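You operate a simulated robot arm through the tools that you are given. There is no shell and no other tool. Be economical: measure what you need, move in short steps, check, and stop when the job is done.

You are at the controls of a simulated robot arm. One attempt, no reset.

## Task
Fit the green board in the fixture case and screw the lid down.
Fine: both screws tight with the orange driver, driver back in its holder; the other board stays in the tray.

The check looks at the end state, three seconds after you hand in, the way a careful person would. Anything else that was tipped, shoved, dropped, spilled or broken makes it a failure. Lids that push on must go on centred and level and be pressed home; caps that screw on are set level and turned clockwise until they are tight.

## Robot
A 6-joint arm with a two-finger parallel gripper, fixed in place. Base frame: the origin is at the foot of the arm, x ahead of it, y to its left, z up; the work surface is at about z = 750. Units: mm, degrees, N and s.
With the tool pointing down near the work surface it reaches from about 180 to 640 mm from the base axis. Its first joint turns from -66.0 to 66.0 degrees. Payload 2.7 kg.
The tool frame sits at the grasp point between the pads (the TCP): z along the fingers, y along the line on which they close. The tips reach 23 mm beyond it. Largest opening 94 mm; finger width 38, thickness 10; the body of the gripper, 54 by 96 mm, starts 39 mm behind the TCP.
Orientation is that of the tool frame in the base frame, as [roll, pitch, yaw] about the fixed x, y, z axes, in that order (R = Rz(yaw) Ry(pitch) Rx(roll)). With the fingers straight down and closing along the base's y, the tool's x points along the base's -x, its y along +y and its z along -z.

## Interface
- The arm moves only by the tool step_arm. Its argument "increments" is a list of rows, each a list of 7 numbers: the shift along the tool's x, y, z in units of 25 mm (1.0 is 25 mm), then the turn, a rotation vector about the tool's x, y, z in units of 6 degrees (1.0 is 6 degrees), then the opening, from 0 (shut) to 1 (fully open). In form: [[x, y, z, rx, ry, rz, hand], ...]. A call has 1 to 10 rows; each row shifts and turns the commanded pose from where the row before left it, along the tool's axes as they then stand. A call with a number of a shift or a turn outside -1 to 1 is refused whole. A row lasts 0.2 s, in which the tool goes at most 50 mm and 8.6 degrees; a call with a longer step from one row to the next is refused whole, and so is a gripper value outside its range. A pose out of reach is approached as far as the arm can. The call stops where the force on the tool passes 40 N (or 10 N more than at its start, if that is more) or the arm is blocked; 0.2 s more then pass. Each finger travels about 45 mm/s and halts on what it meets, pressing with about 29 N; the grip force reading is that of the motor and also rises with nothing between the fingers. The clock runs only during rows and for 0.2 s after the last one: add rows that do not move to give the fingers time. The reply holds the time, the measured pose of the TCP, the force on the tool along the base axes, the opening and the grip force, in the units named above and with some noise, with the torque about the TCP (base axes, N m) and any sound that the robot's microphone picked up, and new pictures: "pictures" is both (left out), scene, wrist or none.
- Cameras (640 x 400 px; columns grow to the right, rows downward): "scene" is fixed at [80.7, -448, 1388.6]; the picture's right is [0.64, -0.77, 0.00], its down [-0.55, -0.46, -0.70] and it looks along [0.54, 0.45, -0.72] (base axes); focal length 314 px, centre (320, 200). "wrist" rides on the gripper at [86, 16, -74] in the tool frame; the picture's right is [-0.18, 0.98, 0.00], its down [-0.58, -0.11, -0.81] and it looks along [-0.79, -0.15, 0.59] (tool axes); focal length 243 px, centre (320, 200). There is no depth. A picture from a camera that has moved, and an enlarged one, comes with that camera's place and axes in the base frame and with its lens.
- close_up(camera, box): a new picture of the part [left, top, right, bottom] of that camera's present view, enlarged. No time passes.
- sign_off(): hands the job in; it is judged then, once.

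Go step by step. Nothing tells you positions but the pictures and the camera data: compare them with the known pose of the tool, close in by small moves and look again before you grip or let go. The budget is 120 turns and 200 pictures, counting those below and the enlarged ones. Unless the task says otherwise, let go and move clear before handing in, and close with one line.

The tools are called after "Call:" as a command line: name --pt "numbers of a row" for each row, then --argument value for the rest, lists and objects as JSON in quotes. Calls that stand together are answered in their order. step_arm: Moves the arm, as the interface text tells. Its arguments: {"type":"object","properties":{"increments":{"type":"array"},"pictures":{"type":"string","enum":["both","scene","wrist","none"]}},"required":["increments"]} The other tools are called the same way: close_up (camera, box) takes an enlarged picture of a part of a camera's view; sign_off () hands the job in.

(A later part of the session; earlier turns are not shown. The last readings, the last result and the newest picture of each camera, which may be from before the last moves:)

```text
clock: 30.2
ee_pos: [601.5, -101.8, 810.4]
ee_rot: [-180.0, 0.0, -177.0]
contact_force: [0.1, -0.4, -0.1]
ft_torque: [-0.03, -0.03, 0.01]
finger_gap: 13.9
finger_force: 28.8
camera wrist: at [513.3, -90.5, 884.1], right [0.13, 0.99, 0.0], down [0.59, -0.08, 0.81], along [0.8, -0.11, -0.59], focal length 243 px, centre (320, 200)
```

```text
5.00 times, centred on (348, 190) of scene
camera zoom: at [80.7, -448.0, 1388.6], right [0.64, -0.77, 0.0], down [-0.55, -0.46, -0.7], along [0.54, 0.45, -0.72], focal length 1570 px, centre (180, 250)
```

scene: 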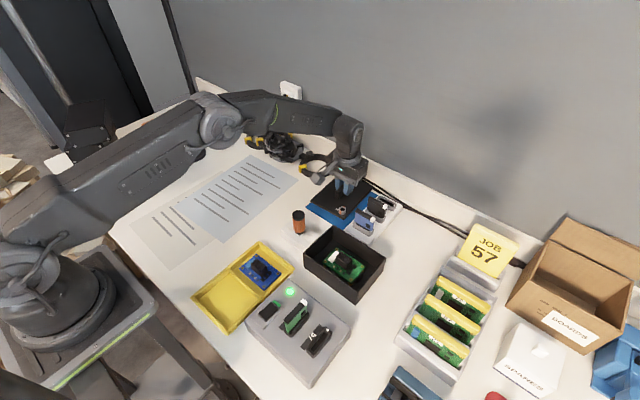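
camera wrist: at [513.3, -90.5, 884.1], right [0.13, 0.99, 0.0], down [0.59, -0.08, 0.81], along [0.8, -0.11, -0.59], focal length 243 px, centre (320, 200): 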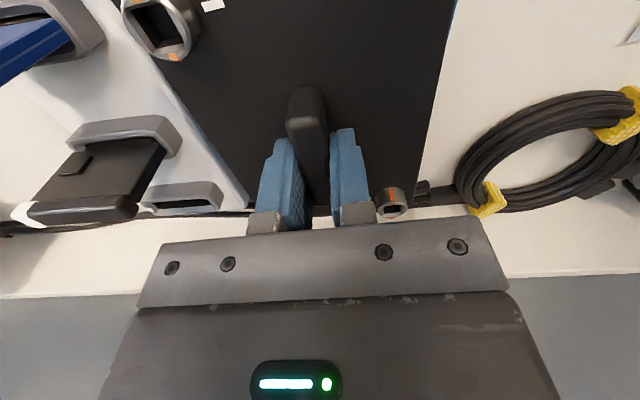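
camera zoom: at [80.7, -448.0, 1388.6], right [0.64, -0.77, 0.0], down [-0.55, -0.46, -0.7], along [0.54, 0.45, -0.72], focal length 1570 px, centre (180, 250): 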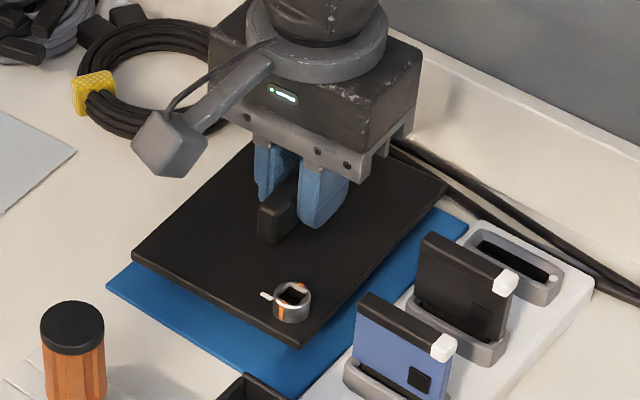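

Lid is lifted level. Raising, then travelling to above the case well clear of the driver and modules.

Call:
step_arm --pt "0 0 -0.8 0 0 0 0" --pt "0.2 0 -1 0 0 0 0" --pt "0.5 0 -1 0 0 0 0" --pt "0.7 0 -1 0 0 0 0" --pt "0.7 -0.5 -1 0 0 0 0" --pt "0.7 -0.7 0 0 0 0 0" --pt "0.9 -0.8 0 0 0 0 0" --pt "0.9 -0.8 0 0 0 0 0" --pt "0.9 -0.8 0 0 0 0 0" --pt "0.9 -0.8 0 0 0 0 0" --pictures "none"

Call:
step_arm --pt "0.9 -0.6 0 0 0 0 0" --pt "0.17 0 0 0 0 0.52 0" --pt "0 0 0 0 0 1 0" --pt "0 0 0 0 0 1 0" --pt "0 0 0 0 0 1 0" --pt "0 0 0 0 0 1 0" --pt "0 0 0 0 0 1 0" --pt "0 0 0 0 0 1 0" --pt "0 0 0 0 0 1 0" --pictures "none"

Call:
step_arm --pt "0 0 0 0 0 1 0" --pt "0 0 0 0 0 1 0" --pt "0 0 0 0 0 1 0" --pt "0 0 0 0 0 1 0" --pt "0 0 0 0 0 1 0" --pt "0 0 0 0 0 1 0" --pt "0 0 0 0 0 1 0" --pt "0 0 0 0 0 1 0" --pt "0 0 0 0 0 0 0"

```text
clock: 32.4
ee_pos: [446.7, -220.0, 929.3]
ee_rot: [-180.0, 0.0, -176.9]
contact_force: [0.4, 0.5, -0.6]
ft_torque: [0.02, -0.02, 0.02]
finger_gap: 13.6
finger_force: 29.7
```

```text
clock: 34.4
ee_pos: [420.9, -236.2, 929.3]
ee_rot: [-179.9, 0.0, 137.8]
contact_force: [-0.6, -0.1, -0.2]
ft_torque: [-0.03, -0.03, 0.01]
finger_gap: 13.5
finger_force: 29.0
```

```text
clock: 36.4
ee_pos: [422.6, -235.7, 929.8]
ee_rot: [-179.9, 0.1, 89.8]
contact_force: [0.2, -0.5, -0.3]
ft_torque: [0.01, 0.0, 0.01]
finger_gap: 13.7
finger_force: 28.8
camera wrist: at [438.0, -149.9, 1003.7], right [0.98, -0.19, 0.0], down [-0.11, -0.58, 0.81], along [-0.15, -0.79, -0.59], focal length 243 px, centre (320, 200)
```

scene: 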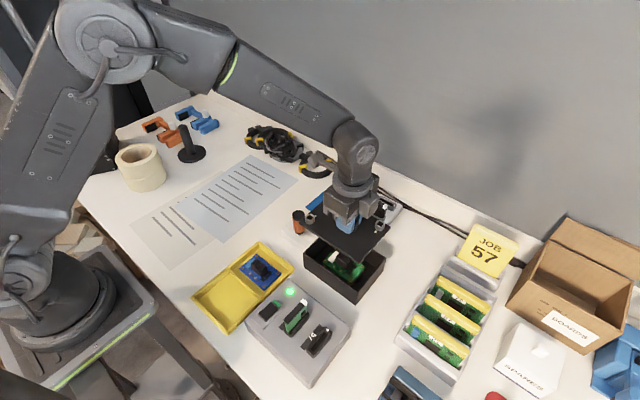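
wrist: 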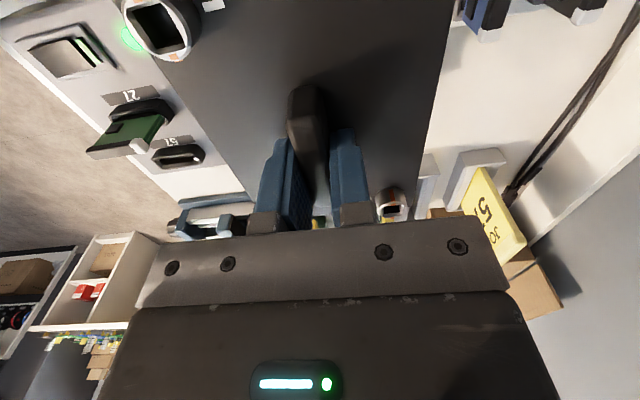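

Lid is above the case. Lowering to just above the rim to compare corners.

Call:
step_arm --pt "0 0 0.7 0 0 0 0" --pt "0 0 0.7 0 0 0 0" --pt "0 0 0.7 0 0 0 0" --pt "0 0 0.6 0 0 0 0" --pt "0 0 0 0 0 0 0" --pt "0 0 0 0 0 0 0" --pictures "wrist"

Call:
close_up --camera "scene" --box '[296, 216, 400, 306]'

Call:
close_up --camera "wrist" --box '[120, 0, 460, 212]'

```text
clock: 37.8
ee_pos: [423.1, -235.6, 862.7]
ee_rot: [-180.0, 0.0, 89.9]
contact_force: [0.5, -0.4, -1.6]
ft_torque: [-0.03, 0.0, 0.01]
finger_gap: 13.5
finger_force: 29.0
camera wrist: at [437.7, -149.7, 936.9], right [0.98, -0.18, 0.0], down [-0.11, -0.58, 0.81], along [-0.15, -0.79, -0.59], focal length 243 px, centre (320, 200)
```

wrist: 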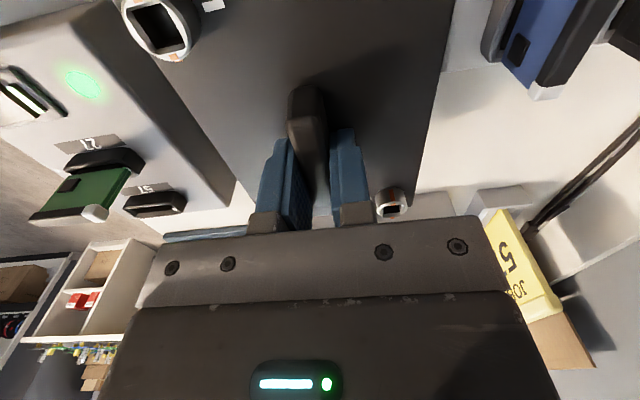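

```text
4.44 times, centred on (348, 261) of scene
camera zoom: at [80.7, -448.0, 1388.6], right [0.64, -0.77, 0.0], down [-0.55, -0.46, -0.7], along [0.54, 0.45, -0.72], focal length 1396 px, centre (196, -71)
```

zoom: 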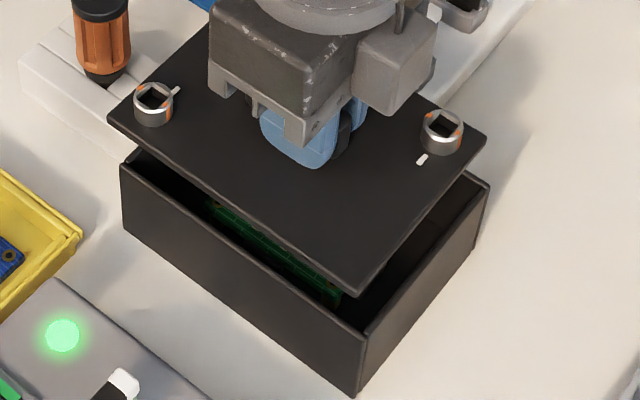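

```text
1.88 times, centred on (290, 106) of wrist
camera zoom: at [437.7, -149.7, 936.9], right [0.98, -0.18, 0.0], down [-0.11, -0.58, 0.81], along [-0.15, -0.79, -0.59], focal length 457 px, centre (376, 377)
```

zoom: 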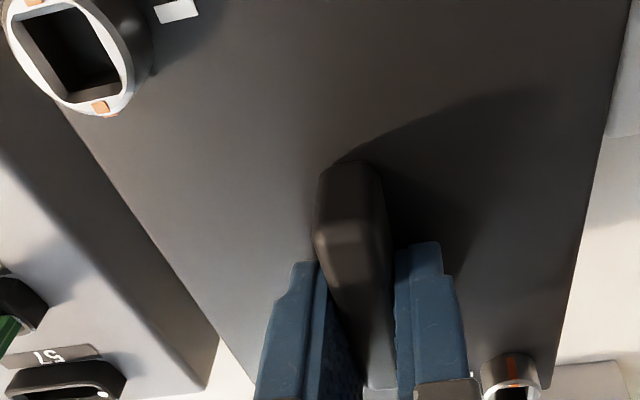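

The lid centre appears about 7 mm to +y and ~1 mm to +x of the case centre. Correcting and lowering slightly, then zooming on the corners.

Call:
step_arm --pt "-0.28 -0.05 0.2 0 0 0 0" --pt "0 0 0.3 0 0 0 0" --pt "0 0 0 0 0 0 0" --pt "0 0 0 0 0 0 0" --pictures "none"

Call:
close_up --camera "scene" --box '[296, 225, 346, 265]'

Call:
close_up --camera "scene" --box '[354, 230, 404, 270]'

Call:
close_up --camera "scene" --box '[350, 260, 400, 300]'

```text
clock: 38.8
ee_pos: [419.8, -242.8, 850.0]
ee_rot: [-180.0, 0.0, 89.9]
contact_force: [0.5, 1.1, -0.5]
ft_torque: [-0.02, -0.02, -0.01]
finger_gap: 13.7
finger_force: 29.5
```

```text
10.00 times, centred on (321, 245) of scene
camera zoom: at [80.7, -448.0, 1388.6], right [0.64, -0.77, 0.0], down [-0.55, -0.46, -0.7], along [0.54, 0.45, -0.72], focal length 3141 px, centre (310, -250)
```

zoom: 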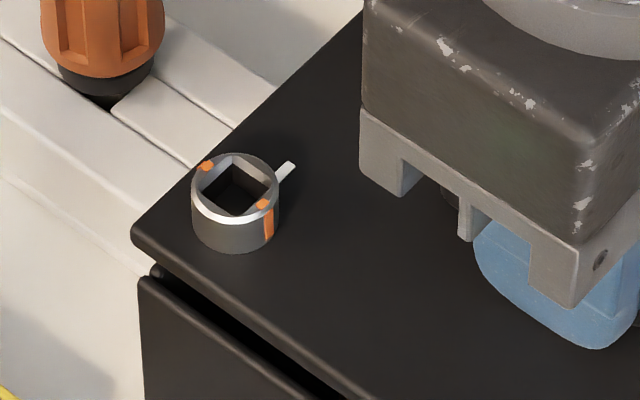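

```text
10.00 times, centred on (379, 250) of scene
camera zoom: at [80.7, -448.0, 1388.6], right [0.64, -0.77, 0.0], down [-0.55, -0.46, -0.7], along [0.54, 0.45, -0.72], focal length 3141 px, centre (-270, -300)
```

zoom: 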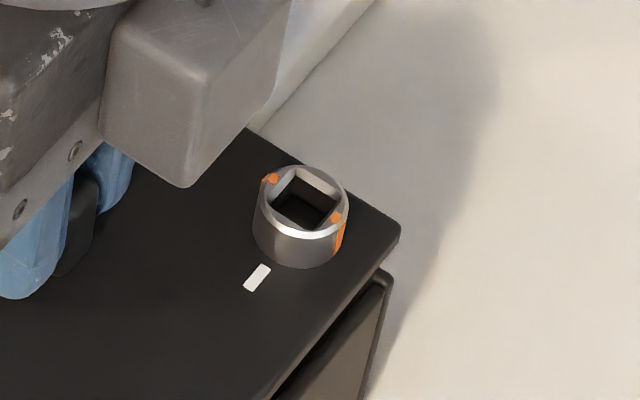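

```text
10.00 times, centred on (375, 280) of scene
camera zoom: at [80.7, -448.0, 1388.6], right [0.64, -0.77, 0.0], down [-0.55, -0.46, -0.7], along [0.54, 0.45, -0.72], focal length 3141 px, centre (-230, -600)
```

zoom: 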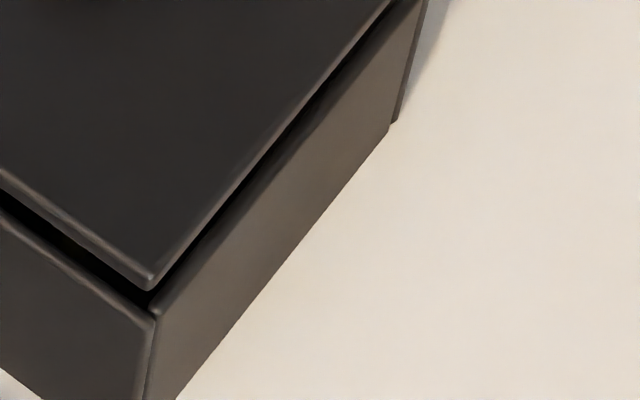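

The corner comparison says the lid needs about +1.3 mm x. I'll apply that and lower a few mm to watch for contact.

Call:
step_arm --pt "-0.02 0.055 0.12 0 0 0 0" --pt "0 0 0.12 0 0 0 0" --pt "0 0 0.06 0 0 0 0" --pt "0 0 0 0 0 0 0" --pictures "none"

Call:
close_up --camera "scene" --box '[296, 225, 346, 265]'

Call:
close_up --camera "scene" --box '[350, 245, 400, 285]'

```text
clock: 39.8
ee_pos: [422.3, -243.2, 843.2]
ee_rot: [-180.0, 0.0, 89.9]
contact_force: [-0.2, 0.9, -1.0]
ft_torque: [0.01, 0.0, 0.0]
finger_gap: 13.5
finger_force: 28.8
```

```text
10.00 times, centred on (321, 245) of scene
camera zoom: at [80.7, -448.0, 1388.6], right [0.64, -0.77, 0.0], down [-0.55, -0.46, -0.7], along [0.54, 0.45, -0.72], focal length 3141 px, centre (310, -250)
```

zoom: 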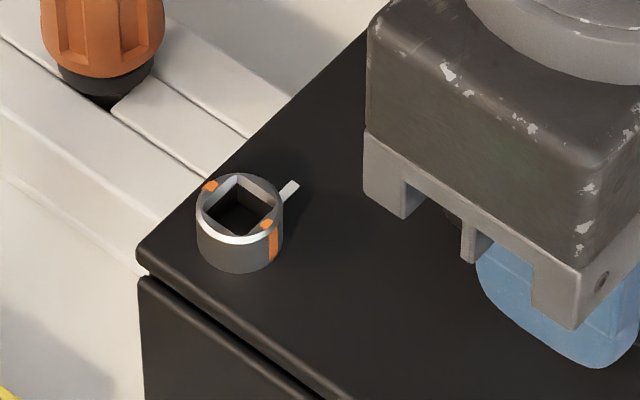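

```text
10.00 times, centred on (375, 265) of scene
camera zoom: at [80.7, -448.0, 1388.6], right [0.64, -0.77, 0.0], down [-0.55, -0.46, -0.7], along [0.54, 0.45, -0.72], focal length 3141 px, centre (-230, -450)
```

zoom: 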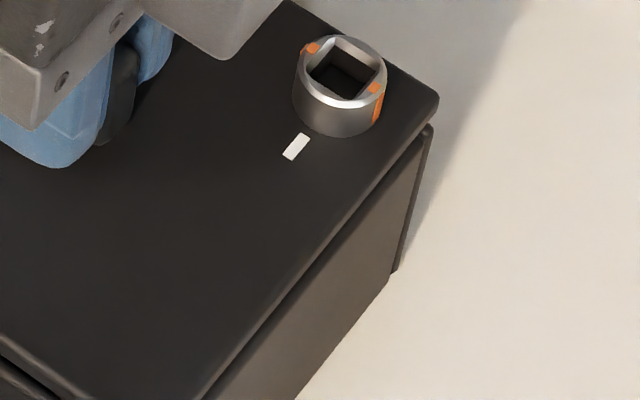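

Nearly there with no contact yet. Lowering in small steps until contact.

Call:
step_arm --pt "0 0 0.08 0 0 0 0" --pt "0 0 0.04 0 0 0 0" --pt "0 0 0 0 0 0 0" --pictures "none"

Call:
close_up --camera "scene" --box '[300, 232, 396, 302]'

```text
clock: 40.6
ee_pos: [421.7, -244.0, 839.1]
ee_rot: [-180.0, 0.0, 90.0]
contact_force: [-0.8, 0.4, -1.1]
ft_torque: [0.0, 0.06, 0.0]
finger_gap: 13.6
finger_force: 29.0
```

```text
5.71 times, centred on (348, 267) of scene
camera zoom: at [80.7, -448.0, 1388.6], right [0.64, -0.77, 0.0], down [-0.55, -0.46, -0.7], along [0.54, 0.45, -0.72], focal length 1795 px, centre (160, -183)
```

zoom: 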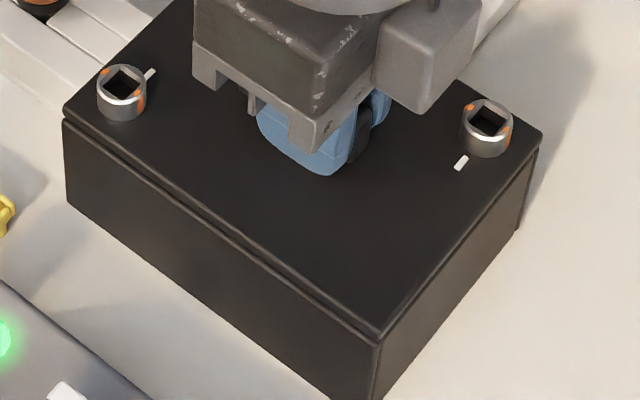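

Still free. Continue by 1 mm steps.

Call:
step_arm --pt "0 0 0.04 0 0 0 0" --pt "0 0 0.04 0 0 0 0" --pt "0 0 0 0 0 0 0" --pictures "none"

Call:
close_up --camera "scene" --box '[296, 228, 336, 260]'

Call:
close_up --camera "scene" --box '[364, 236, 404, 268]'

Call:
close_up --camera "scene" --box '[340, 268, 380, 300]'

```text
clock: 41.4
ee_pos: [422.0, -244.4, 839.3]
ee_rot: [179.9, 0.0, 90.0]
contact_force: [-11.5, 7.2, 26.5]
ft_torque: [0.0, 0.21, 0.09]
finger_gap: 13.6
finger_force: 28.7
```

```text
12.50 times, centred on (316, 244) of scene
camera zoom: at [80.0, -447.6, 1388.8], right [0.64, -0.77, 0.0], down [-0.55, -0.46, -0.7], along [0.54, 0.45, -0.71], focal length 3926 px, centre (370, -350)
```

zoom: 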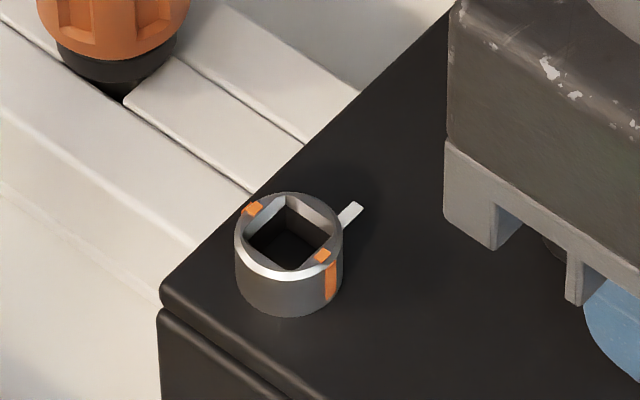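

```text
12.50 times, centred on (384, 252) of scene
camera zoom: at [80.0, -447.6, 1388.8], right [0.64, -0.77, 0.0], down [-0.55, -0.46, -0.7], along [0.54, 0.45, -0.71], focal length 3926 px, centre (-480, -450)
```

zoom: 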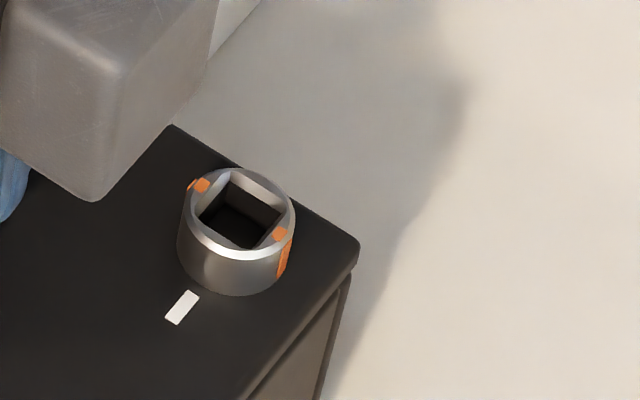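

```text
12.50 times, centred on (360, 284) of scene
camera zoom: at [80.0, -447.6, 1388.8], right [0.64, -0.77, 0.0], down [-0.55, -0.46, -0.7], along [0.54, 0.45, -0.71], focal length 3926 px, centre (-180, -850)
```

zoom: 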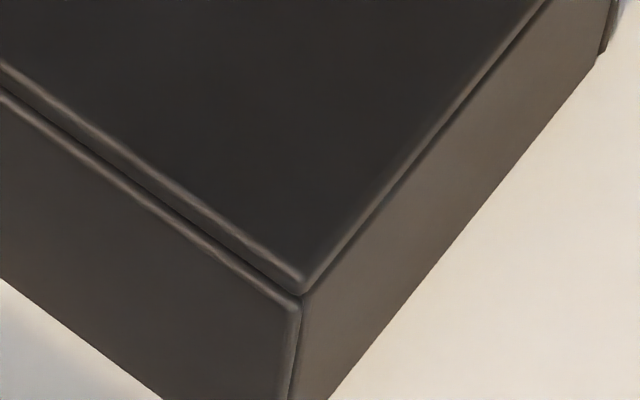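

The lid corners line up with the case corners at contact. I'll release the handle and inspect level and gap.

Call:
step_arm --pt "0 0 -0.06 0 0 0 0" --pt "0 0 0 0 0 0 0.3" --pt "0 0 0 0 0 0 0.3" --pt "0 0 0 0 0 0 0.3" --pt "0 0 -0.5 0 0 0 0.3" --pt "0 0 -1 0 0 0 0.3" --pt "0 0 -1 0 0 0 0.3" --pt "0 0 -1 0 0 0 0.3" --pictures "wrist"

Call:
close_up --camera "scene" --box '[296, 225, 400, 302]'

Call:
close_up --camera "scene" --box '[340, 250, 396, 294]'

```text
clock: 43.2
ee_pos: [421.1, -243.4, 927.5]
ee_rot: [179.9, 0.0, 89.8]
contact_force: [0.2, -0.7, -0.1]
ft_torque: [-0.02, 0.01, 0.0]
finger_gap: 28.3
finger_force: 0.1
camera wrist: at [437.0, -157.7, 1000.8], right [0.98, -0.18, 0.0], down [-0.11, -0.58, 0.81], along [-0.15, -0.79, -0.59], focal length 243 px, centre (320, 200)
```

wrist: 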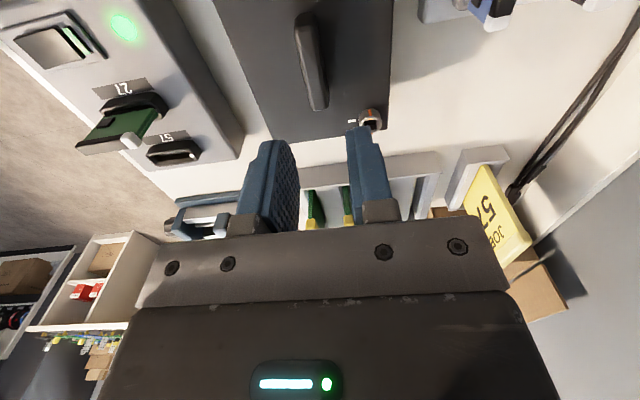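

```text
5.19 times, centred on (348, 264) of scene
camera zoom: at [80.7, -448.0, 1388.6], right [0.64, -0.77, 0.0], down [-0.55, -0.46, -0.7], along [0.54, 0.45, -0.72], focal length 1632 px, centre (174, -130)
```

zoom: 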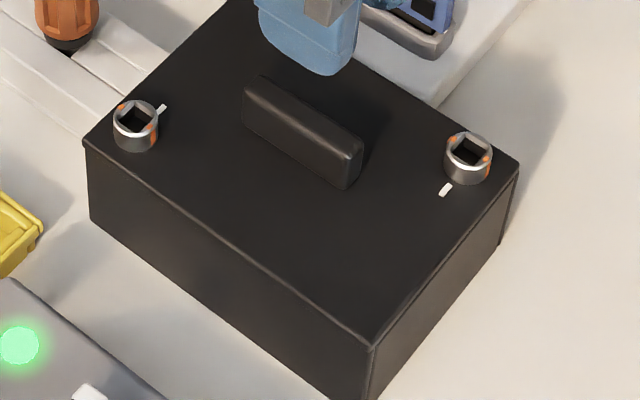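

```text
9.09 times, centred on (368, 272) of scene
camera zoom: at [80.7, -448.0, 1388.6], right [0.64, -0.77, 0.0], down [-0.55, -0.46, -0.7], along [0.54, 0.45, -0.72], focal length 2855 px, centre (-116, -454)
```

zoom: 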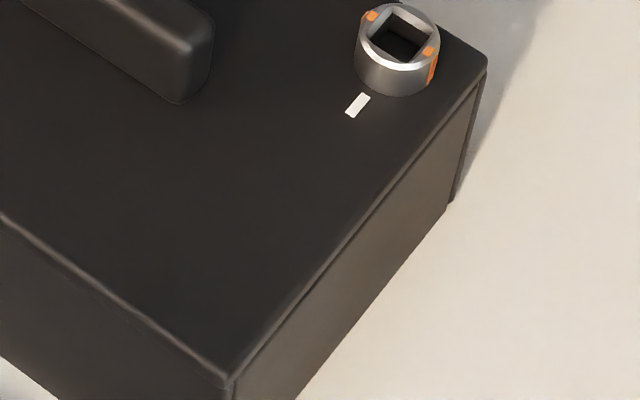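

After release the lid dropped flush onto the case, level and aligned. Next is the driver: moving above it at about (405,-106) and rotating to yaw 180.

Call:
step_arm --pt "0.9 -0.1 -0.3 0 0 0 0.6" --pt "0.9 -0.1 0 0 0 0 0.6" --pt "0.9 -0.1 0 0 0 0 0.6" --pt "0.9 -0.1 0 0 0 0 0.6" --pt "0.9 -0.1 0 0 0 0 0.6" --pt "0.9 -0.1 0 0 0 0 0.6" --pictures "none"

Call:
step_arm --pt "0 0 0 0 0 -1 0.6" --pt "0 0 0 0 0 -1 0.6" --pt "0 0 0 0 0 -1 0.6" --pt "0 0 0 0 0 -1 0.6" --pt "0 0 0 0 0 -1 0.6" --pt "0 0 0 0 0 -1 0.6" --pt "0 0 0 0 0 -1 0.6" --pt "0 0 0 0 0 -1 0.6" --pictures "none"

Call:
step_arm --pt "0 0 0 0 0 -1 0.6" --pt "0 0 0 0 0 -1 0.6" --pt "0 0 0 0 0 -1 0.6" --pt "0 0 0 0 0 -1 0.6" --pt "0 0 0 0 0 -1 0.6" --pt "0 0 0 0 0 -1 0.6" --pt "0 0 0 0 0 -1 0.6" --pt "0 0 0 0 0 0 0.6"

Call:
close_up --camera "scene" --box '[296, 215, 404, 305]'

```text
clock: 44.6
ee_pos: [406.9, -108.7, 935.3]
ee_rot: [179.9, 0.0, 89.9]
contact_force: [-0.1, 0.1, 0.6]
ft_torque: [0.0, 0.0, 0.01]
finger_gap: 56.6
finger_force: 0.1
```

```text
clock: 46.4
ee_pos: [407.3, -109.1, 934.2]
ee_rot: [-180.0, 0.1, 138.1]
contact_force: [-0.3, 0.0, 1.4]
ft_torque: [0.02, 0.04, 0.02]
finger_gap: 56.1
finger_force: 0.0
```

```text
clock: 48.2
ee_pos: [406.4, -108.8, 933.6]
ee_rot: [-179.9, -0.1, 179.9]
contact_force: [-0.2, -0.5, -0.2]
ft_torque: [-0.02, 0.0, -0.01]
finger_gap: 56.1
finger_force: 0.0
camera wrist: at [320.2, -92.9, 1008.2], right [0.18, 0.98, 0.0], down [0.58, -0.11, 0.81], along [0.79, -0.15, -0.59], focal length 243 px, centre (320, 200)
```

scene: 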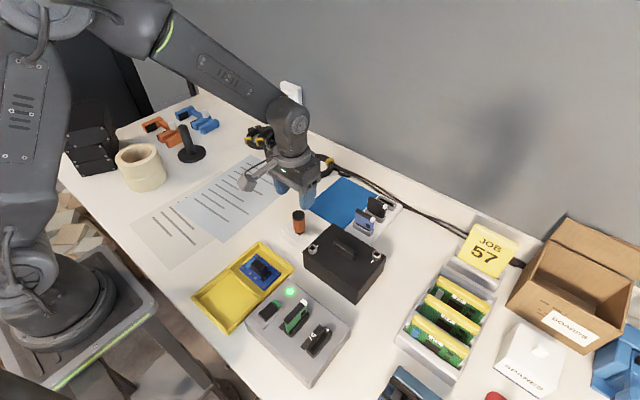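
wrist: 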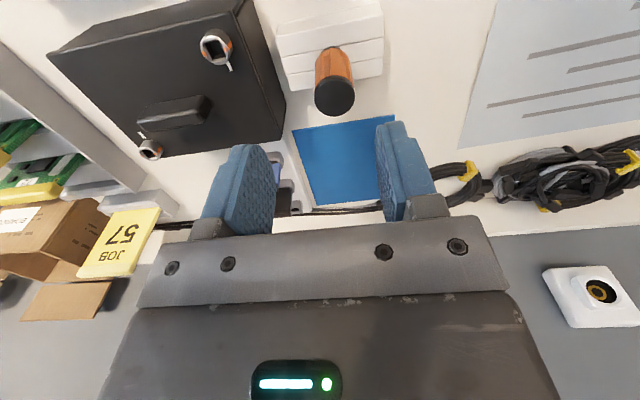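

```text
4.44 times, centred on (350, 260) of scene
camera zoom: at [80.7, -448.0, 1388.6], right [0.64, -0.77, 0.0], down [-0.55, -0.46, -0.7], along [0.54, 0.45, -0.72], focal length 1396 px, centre (187, -67)
```

zoom: 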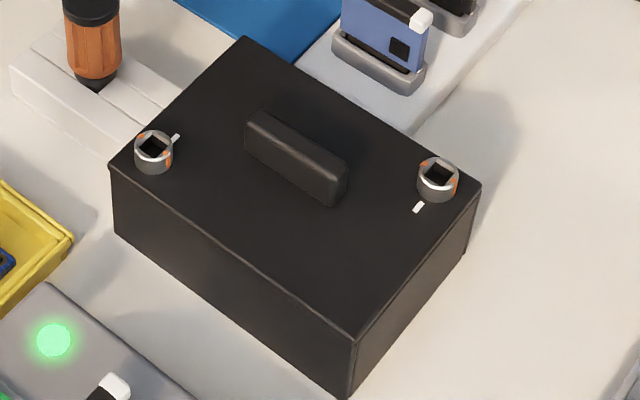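

Driver cap is at about (419.7,-100.7), top z≈842. Centring over it and descending to 880.

Call:
step_arm --pt "-0.27 0.16 0.5 0 0 0 0.6" --pt "-0.26 0.16 0.8 0 0 0 0.6" --pt "0 0 0.85 0 0 0 0.6" --pt "0 0 0 0 0 0 0.6" --pictures "wrist"

Call:
close_up --camera "scene" --box '[270, 185, 334, 245]'

```text
clock: 49.2
ee_pos: [421.2, -102.3, 880.1]
ee_rot: [180.0, -0.1, 179.9]
contact_force: [-0.1, -0.2, -0.1]
ft_torque: [-0.01, -0.01, -0.01]
finger_gap: 56.3
finger_force: 0.0
camera wrist: at [333.7, -86.1, 953.9], right [0.18, 0.98, 0.0], down [0.58, -0.11, 0.81], along [0.79, -0.15, -0.59], focal length 243 px, centre (320, 200)
```

wrist: 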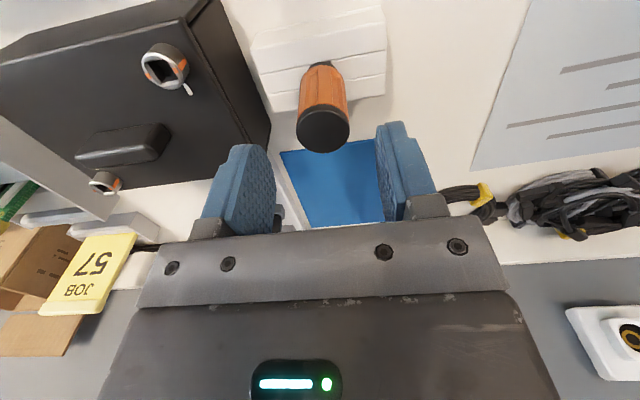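

```text
6.67 times, centred on (302, 215) of scene
camera zoom: at [80.7, -448.0, 1388.6], right [0.64, -0.77, 0.0], down [-0.55, -0.46, -0.7], along [0.54, 0.45, -0.72], focal length 2094 px, centre (440, 100)
```

zoom: 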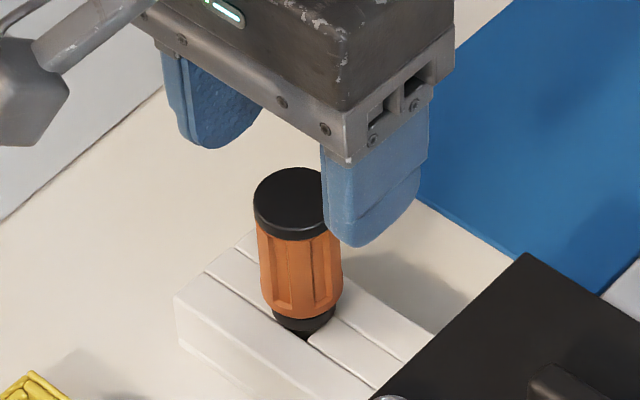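

Cap confirmed at (419.5,-99.8). Shifting +2.4 mm in y and descending to z≈821.

Call:
step_arm --pt "0 0.1 0.4 0 0 0 0.6" --pt "0 0 0.7 0 0 0 0.6" --pt "0 0 0.7 0 0 0 0.6" --pt "0 0 0.55 0 0 0 0.6" --pt "0 0 0 0 0 0 0.6" --pictures "wrist"

Call:
close_up --camera "scene" --box '[270, 185, 334, 245]'

```text
clock: 50.4
ee_pos: [421.3, -99.8, 821.4]
ee_rot: [180.0, 0.1, 179.9]
contact_force: [0.4, 0.3, -1.0]
ft_torque: [-0.01, 0.01, -0.02]
finger_gap: 56.5
finger_force: 0.1
camera wrist: at [334.2, -82.8, 895.9], right [0.18, 0.98, 0.0], down [0.58, -0.11, 0.81], along [0.79, -0.15, -0.59], focal length 243 px, centre (320, 200)
```

wrist: 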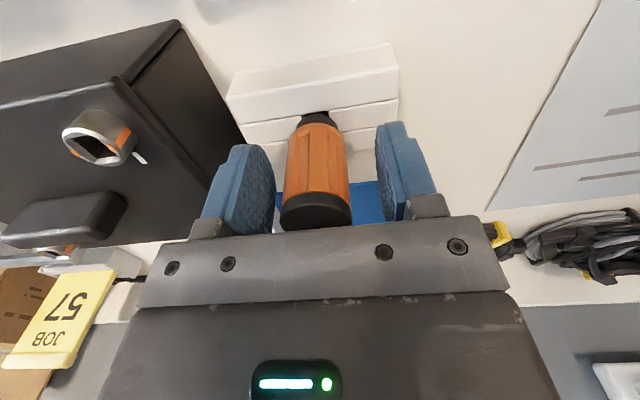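

```text
6.67 times, centred on (302, 215) of scene
camera zoom: at [80.7, -448.0, 1388.6], right [0.64, -0.77, 0.0], down [-0.55, -0.46, -0.7], along [0.54, 0.45, -0.72], focal length 2094 px, centre (440, 100)
```

zoom: 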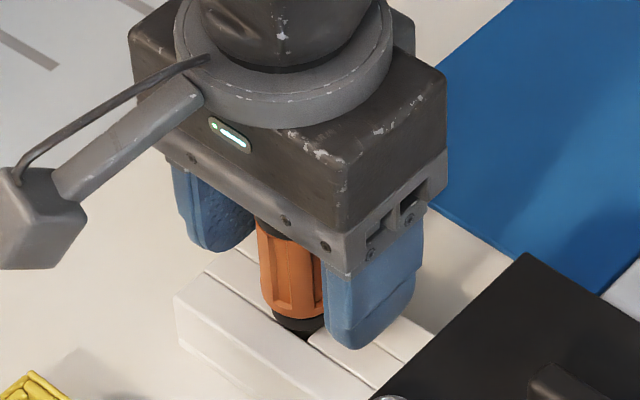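

Fingers are around the handle. Closing.

Call:
step_arm --pt "0 0 0 0 0 0 0.2" --pt "0 0 0 0 0 0 0.2" --pt "0 0 0 0 0 0 0" --pt "0 0 0 0 0 0 0" --pt "0 0 0 0 0 0 0" --pictures "wrist"

```text
clock: 51.6
ee_pos: [421.5, -97.7, 822.2]
ee_rot: [-180.0, 0.0, 179.8]
contact_force: [0.4, -5.6, -0.7]
ft_torque: [-0.3, 0.0, 0.01]
finger_gap: 28.9
finger_force: 28.7
camera wrist: at [334.2, -83.2, 896.2], right [0.19, 0.98, 0.0], down [0.58, -0.11, 0.81], along [0.79, -0.15, -0.59], focal length 243 px, centre (320, 200)
```

wrist: 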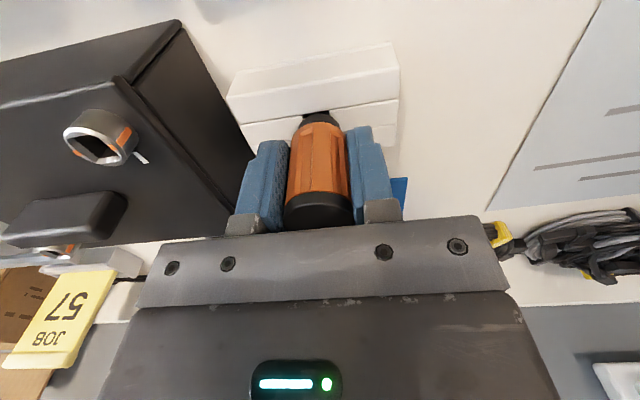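

Gripped (28.9 mm) with a small side load. Easing 0.8 mm in -y, then lifting straight.

Call:
step_arm --pt "0 -0.03 0 0 0 0 0" --pt "0 0 -0.2 0 0 0 0" --pt "0 0 -0.4 0 0 0 0" --pt "0 0 -0.7 0 0 0 0" --pt "0 0 -0.8 0 0 0 0" --pt "0 0 -0.8 0 0 0 0" --pt "0 0 0 0 0 0 0"

Call:
close_up --camera "scene" --box '[270, 170, 334, 245]'

Call:
close_up --camera "wrist" --box '[240, 40, 400, 180]'

```text
clock: 53.2
ee_pos: [421.9, -99.9, 893.4]
ee_rot: [179.9, 0.1, 179.9]
contact_force: [-0.5, 0.8, -0.8]
ft_torque: [0.01, -0.05, 0.0]
finger_gap: 28.9
finger_force: 29.3
camera wrist: at [334.1, -83.6, 967.6], right [0.18, 0.98, 0.0], down [0.58, -0.11, 0.81], along [0.79, -0.15, -0.59], focal length 243 px, centre (320, 200)
```

scene: 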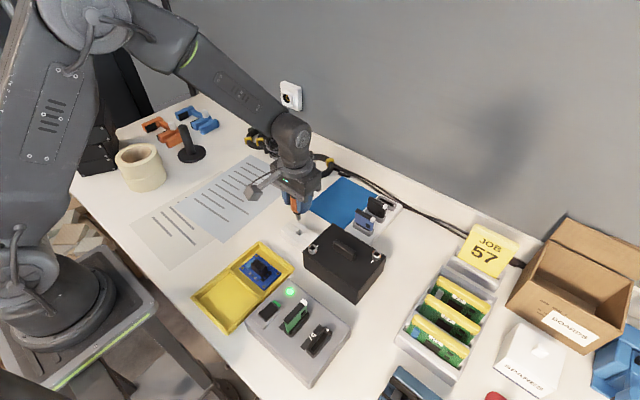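
wrist: 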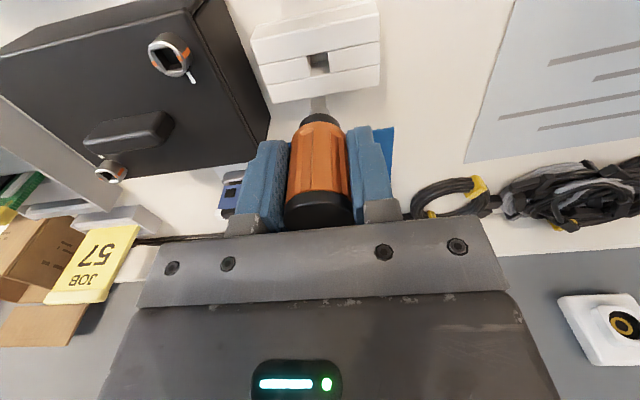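

```text
5.33 times, centred on (302, 208) of scene
camera zoom: at [80.7, -448.0, 1388.6], right [0.64, -0.77, 0.0], down [-0.55, -0.46, -0.7], along [0.54, 0.45, -0.72], focal length 1675 px, centre (416, 160)
```

zoom: 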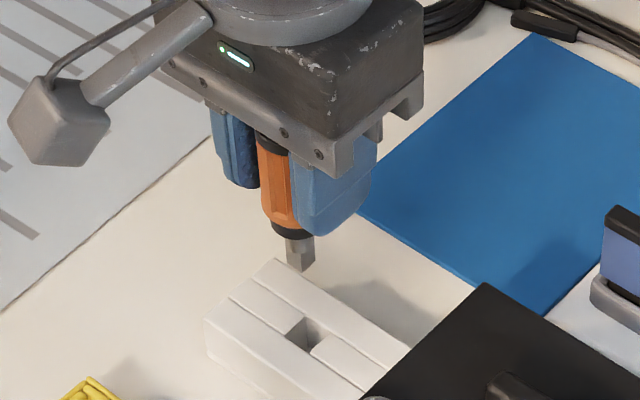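

```text
2.86 times, centred on (320, 110) of wrist
camera zoom: at [334.1, -83.6, 967.6], right [0.18, 0.98, 0.0], down [0.58, -0.11, 0.81], along [0.79, -0.15, -0.59], focal length 693 px, centre (320, 457)
```

zoom: 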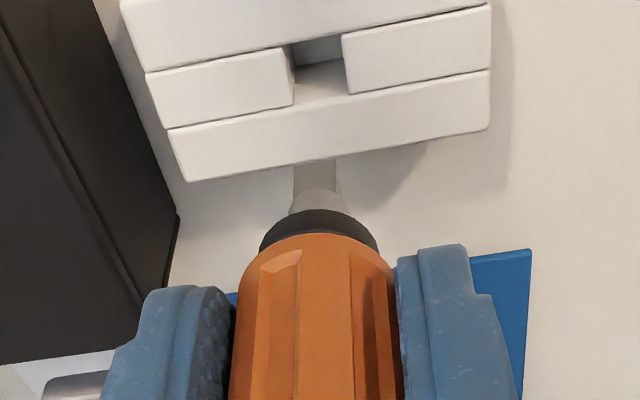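

The driver has a square tip, axis-aligned, about 74 mm below the TCP. Screw 1 top comes out at (380.5,-176.8,823). Moving above it.

Call:
step_arm --pt "0 0 -0.86 0 0 0 0" --pt "0.41 -0.77 0 0 0 0 0" --pt "0.41 -0.77 0 0 0 0 0" --pt "0.41 -0.77 0 0 0 0 0" --pt "0.42 -0.77 0 0 0 0 0" --pt "0 0 0 0 0 0 0" --pt "0 0 0 0 0 0 0" --pictures "none"

Call:
close_up --camera "scene" --box '[286, 215, 342, 255]'

Call:
close_up --camera "wrist" --box '[240, 0, 400, 140]'

```text
clock: 54.8
ee_pos: [378.8, -176.9, 914.6]
ee_rot: [180.0, 0.0, 180.0]
contact_force: [-0.6, 1.0, 0.4]
ft_torque: [0.01, 0.0, 0.0]
finger_gap: 28.9
finger_force: 29.0
```

```text
10.00 times, centred on (314, 235) of scene
camera zoom: at [80.7, -448.0, 1388.6], right [0.64, -0.77, 0.0], down [-0.55, -0.46, -0.7], along [0.54, 0.45, -0.72], focal length 3141 px, centre (380, -150)
```

zoom: 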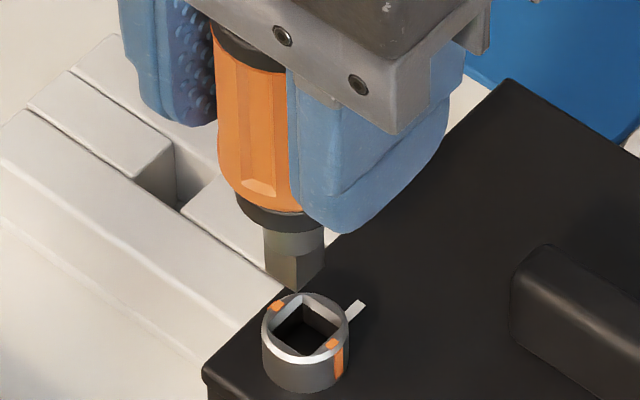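

```text
2.86 times, centred on (320, 70) of wrist
camera zoom: at [292.6, -160.7, 988.6], right [0.18, 0.98, 0.0], down [0.58, -0.11, 0.81], along [0.79, -0.15, -0.59], focal length 693 px, centre (320, 571)
```

zoom: 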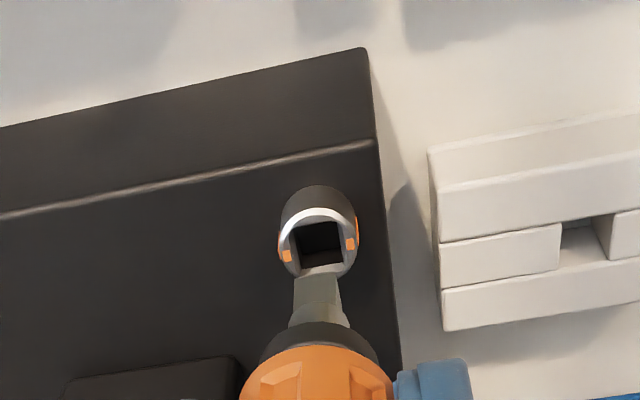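

The tip is about 2 mm short in x. Correcting by (+2,-0.5) and lowering to just above the socket.

Call:
step_arm --pt "-0.08 -0.02 0.25 0 0 0 0" --pt "0 0 0.27 0 0 0 0" --pt "0 0 0 0 0 0 0" --pt "0 0 0 0 0 0 0" --pictures "none"

Call:
close_up --camera "scene" --box '[298, 229, 330, 253]'

Call:
close_up --camera "wrist" --box '[280, 50, 360, 110]'

```text
clock: 55.8
ee_pos: [382.0, -175.7, 902.0]
ee_rot: [180.0, 0.0, 179.9]
contact_force: [-0.1, -0.1, -1.2]
ft_torque: [0.01, 0.02, -0.02]
finger_gap: 29.0
finger_force: 28.8
```

```text
16.00 times, centred on (314, 241) of scene
camera zoom: at [80.7, -448.0, 1388.6], right [0.64, -0.77, 0.0], down [-0.55, -0.46, -0.7], along [0.54, 0.45, -0.72], focal length 5025 px, centre (416, -456)
```

zoom: 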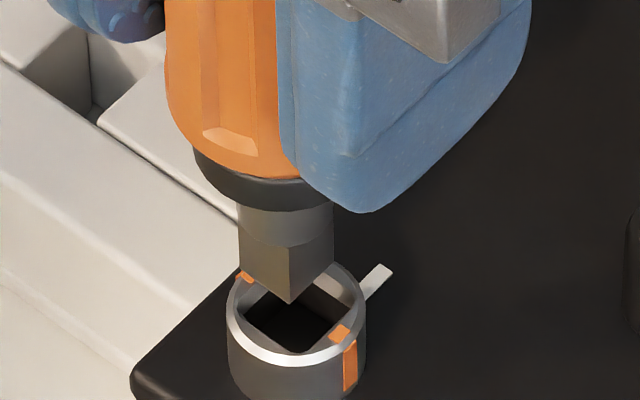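

```text
6.67 times, centred on (320, 80) of wrist
camera zoom: at [293.9, -160.5, 975.9], right [0.18, 0.98, 0.0], down [0.58, -0.11, 0.81], along [0.79, -0.15, -0.59], focal length 1618 px, centre (320, 1000)
```

zoom: 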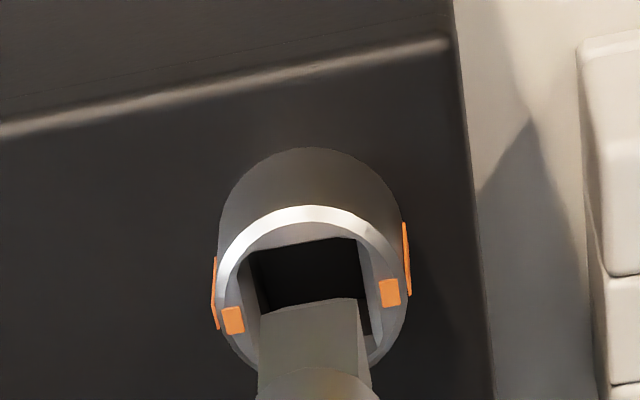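

Combining both views' height-independent directions: the tip needs (+1.4,-0.4). Applying and lowering 9 mm.

Call:
step_arm --pt "-0.056 -0.016 0.18 0 0 0 0" --pt "0 0 0.18 0 0 0 0" --pt "0 0 0 0 0 0 0" --pt "0 0 0 0 0 0 0" --pictures "none"

Call:
close_up --camera "scene" --box '[298, 229, 330, 253]'

Call:
close_up --camera "wrist" --box '[280, 50, 360, 110]'

```text
clock: 56.8
ee_pos: [382.3, -177.6, 893.0]
ee_rot: [-180.0, 0.0, 179.8]
contact_force: [-0.3, -0.1, -1.5]
ft_torque: [0.0, 0.0, -0.01]
finger_gap: 29.0
finger_force: 28.3
```

```text
16.00 times, centred on (314, 241) of scene
camera zoom: at [80.7, -448.0, 1388.6], right [0.64, -0.77, 0.0], down [-0.55, -0.46, -0.7], along [0.54, 0.45, -0.72], focal length 5025 px, centre (416, -456)
```

zoom: 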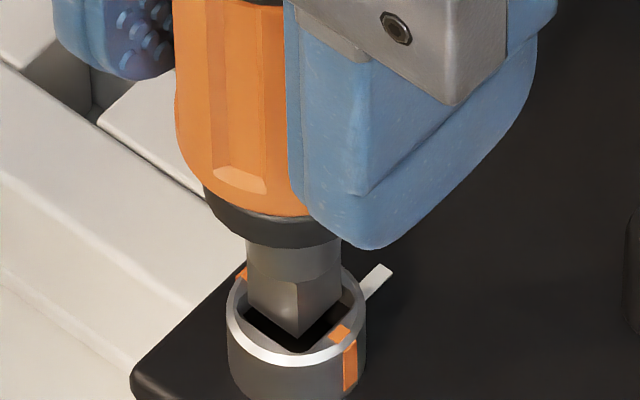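

```text
6.67 times, centred on (320, 80) of wrist
camera zoom: at [295.3, -160.5, 966.8], right [0.18, 0.98, 0.0], down [0.58, -0.11, 0.81], along [0.79, -0.15, -0.59], focal length 1618 px, centre (320, 1000)
```

zoom: 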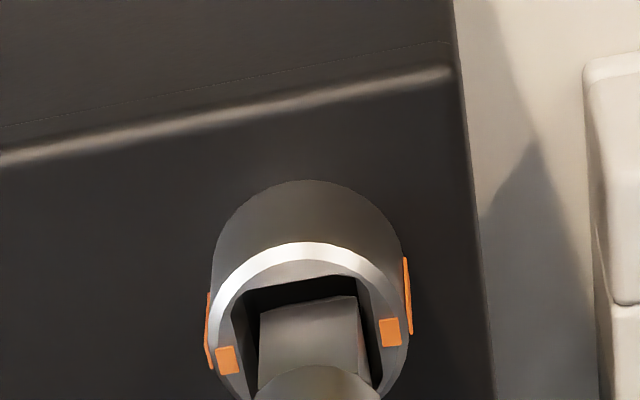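

The tip is centred over the socket. Lowering into it.

Call:
step_arm --pt "0 0 0.12 0 0 0 0" --pt "0 0 0.12 0 0 0 0" --pt "0 0 0.12 0 0 0 0" --pt "0 0 0 0 0 0 0" --pictures "none"

Call:
close_up --camera "scene" --box '[298, 229, 330, 253]'

```text
clock: 57.8
ee_pos: [383.2, -176.6, 885.8]
ee_rot: [-179.9, 0.3, 180.0]
contact_force: [-2.6, -1.4, 24.6]
ft_torque: [-0.31, 0.15, -0.06]
finger_gap: 29.0
finger_force: 28.8
```

```text
16.00 times, centred on (314, 241) of scene
camera zoom: at [80.3, -447.8, 1388.7], right [0.64, -0.77, 0.0], down [-0.55, -0.46, -0.7], along [0.54, 0.45, -0.72], focal length 5025 px, centre (416, -456)
```

zoom: 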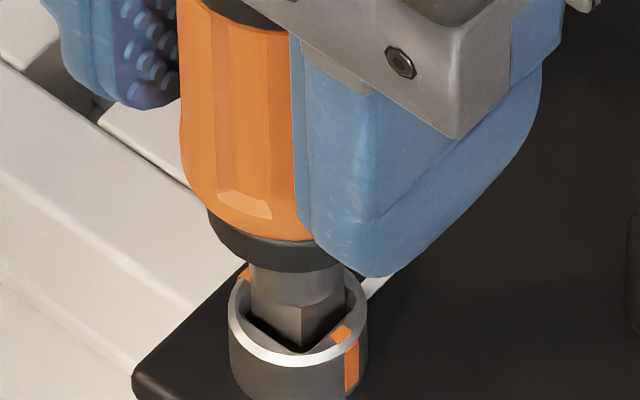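

Contact early, with torque indicating the -y edge is touching. Backing off 2 mm, shifting +0.7 mm y, retry.

Call:
step_arm --pt "0 0 -0.2 0 0 0 0" --pt "0 0.03 0 0 0 0 0" --pt "0 0 0.1 0 0 0 0" --pt "0 0 0.1 0 0 0 0" --pt "0 0 0 0 0 0 0" --pictures "none"

Call:
close_up --camera "wrist" --box '[280, 50, 360, 110]'

```text
clock: 59.0
ee_pos: [383.1, -176.1, 885.2]
ee_rot: [180.0, 0.0, 179.9]
contact_force: [-3.4, 4.9, 23.5]
ft_torque: [0.37, 0.38, -0.02]
finger_gap: 29.0
finger_force: 29.0
```

```text
6.67 times, centred on (320, 80) of wrist
camera zoom: at [295.5, -159.6, 959.6], right [0.18, 0.98, 0.0], down [0.58, -0.11, 0.81], along [0.79, -0.15, -0.59], focal length 1618 px, centre (320, 1000)
```

zoom: 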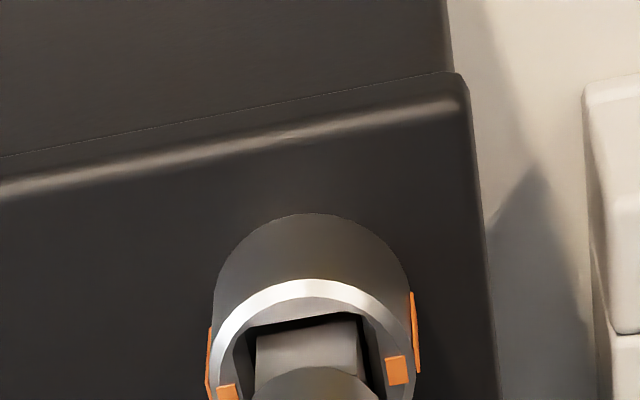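

The tip may already be bottomed in the socket. Testing with a small clockwise turn to see whether the screw follows.

Call:
step_arm --pt "0 0 0 0 0 1 0" --pt "0 0 0 0 0 1 0" --pt "0 0 0 0 0 1 0" --pictures "none"

Call:
close_up --camera "scene" --box '[298, 229, 330, 253]'

```text
clock: 59.8
ee_pos: [383.2, -176.3, 885.1]
ee_rot: [-180.0, 0.2, 161.7]
contact_force: [3.1, -1.6, 12.8]
ft_torque: [0.07, -0.22, 0.04]
finger_gap: 29.0
finger_force: 28.7
```

```text
16.00 times, centred on (314, 241) of scene
camera zoom: at [80.6, -448.0, 1388.6], right [0.64, -0.77, 0.0], down [-0.55, -0.46, -0.7], along [0.54, 0.45, -0.72], focal length 5025 px, centre (416, -456)
```

zoom: 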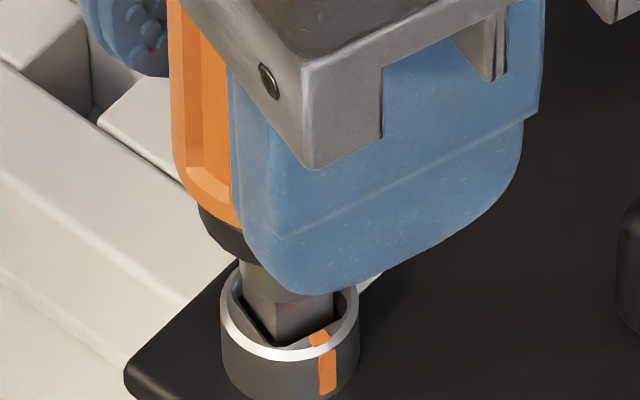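

The screw follows the driver (orange stripe moved clockwise). Continuing the turn with slight downward feed.

Call:
step_arm --pt "0 0 0.02 0 0 1 0" --pt "0 0 0.02 0 0 1 0" --pt "0 0 0.02 0 0 1 0" --pt "0 0 0.02 0 0 1 0" --pt "0 0 0.02 0 0 1 0" --pt "0 0 0.02 0 0 1 0" --pictures "none"

Call:
close_up --camera "scene" --box '[290, 225, 338, 261]'

```text
clock: 61.2
ee_pos: [381.4, -176.6, 881.2]
ee_rot: [180.0, 0.0, 125.8]
contact_force: [-3.1, -6.4, 24.1]
ft_torque: [-0.38, 0.26, 0.02]
finger_gap: 29.2
finger_force: 29.1
```

```text
11.11 times, centred on (314, 243) of scene
camera zoom: at [80.3, -448.0, 1388.6], right [0.64, -0.77, 0.0], down [-0.55, -0.46, -0.7], along [0.54, 0.45, -0.71], focal length 3490 px, centre (387, -278)
```

zoom: 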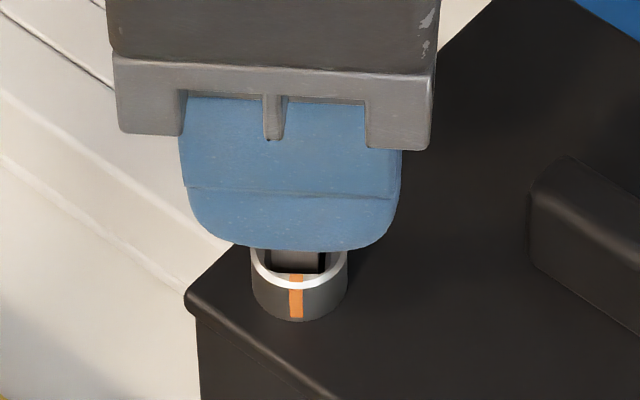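

Turning well. Continuing to about 90°.

Call:
step_arm --pt "0 0 0 0 0 1 0" --pt "0 0 0.01 0 0 1 0" --pt "0 0 0.01 0 0 1 0" --pt "0 0 0.01 0 0 1 0" --pt "0 0 0.01 0 0 1 0" --pt "0 0 0.01 0 0 1 0" --pictures "none"

Call:
close_up --camera "scene" --box '[290, 225, 338, 261]'

```text
clock: 62.6
ee_pos: [381.7, -175.7, 880.8]
ee_rot: [-179.9, 0.0, 89.8]
contact_force: [-7.6, -5.8, 21.4]
ft_torque: [-0.36, 0.45, 0.02]
finger_gap: 29.5
finger_force: 28.9
```

```text
11.11 times, centred on (314, 243) of scene
camera zoom: at [80.2, -448.0, 1388.6], right [0.64, -0.77, 0.0], down [-0.55, -0.46, -0.7], along [0.54, 0.45, -0.71], focal length 3490 px, centre (387, -278)
```

zoom: 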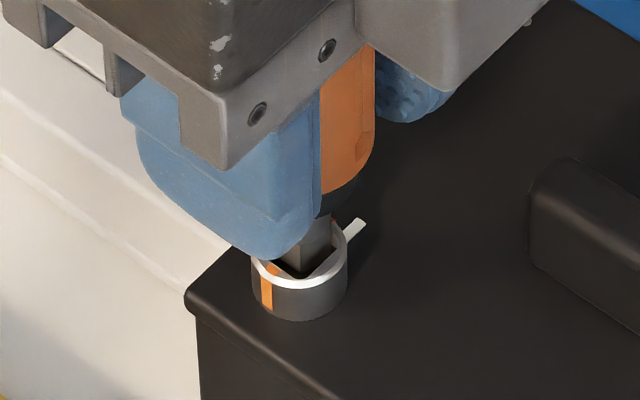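

Marks now align with the tick but torque hasn't risen. Continuing a bit to find tight.

Call:
step_arm --pt "0 0 0.01 0 0 0.5 0" --pt "0 0 0.01 0 0 0.5 0" --pt "0 0 0.01 0 0 0.5 0" --pt "0 0 0.01 0 0 0.5 0" --pictures "none"

Call:
close_up --camera "scene" --box '[290, 225, 338, 261]'

```text
clock: 63.6
ee_pos: [380.5, -176.0, 879.2]
ee_rot: [-180.0, 0.0, 77.9]
contact_force: [-13.2, 0.4, 21.8]
ft_torque: [0.06, 0.72, 0.1]
finger_gap: 29.1
finger_force: 29.4
```

```text
11.11 times, centred on (314, 243) of scene
camera zoom: at [80.1, -447.9, 1388.7], right [0.64, -0.77, 0.0], down [-0.55, -0.46, -0.7], along [0.54, 0.45, -0.71], focal length 3490 px, centre (387, -278)
```

zoom: 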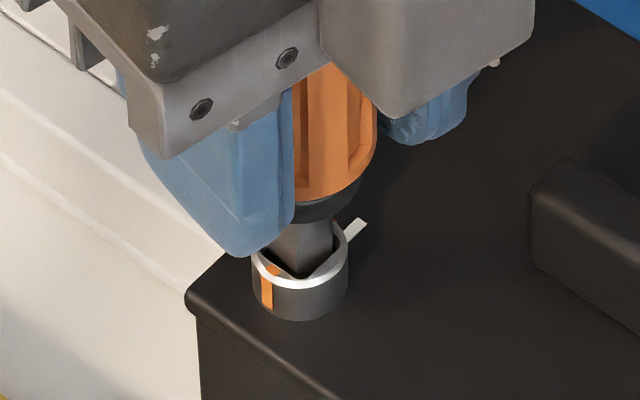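

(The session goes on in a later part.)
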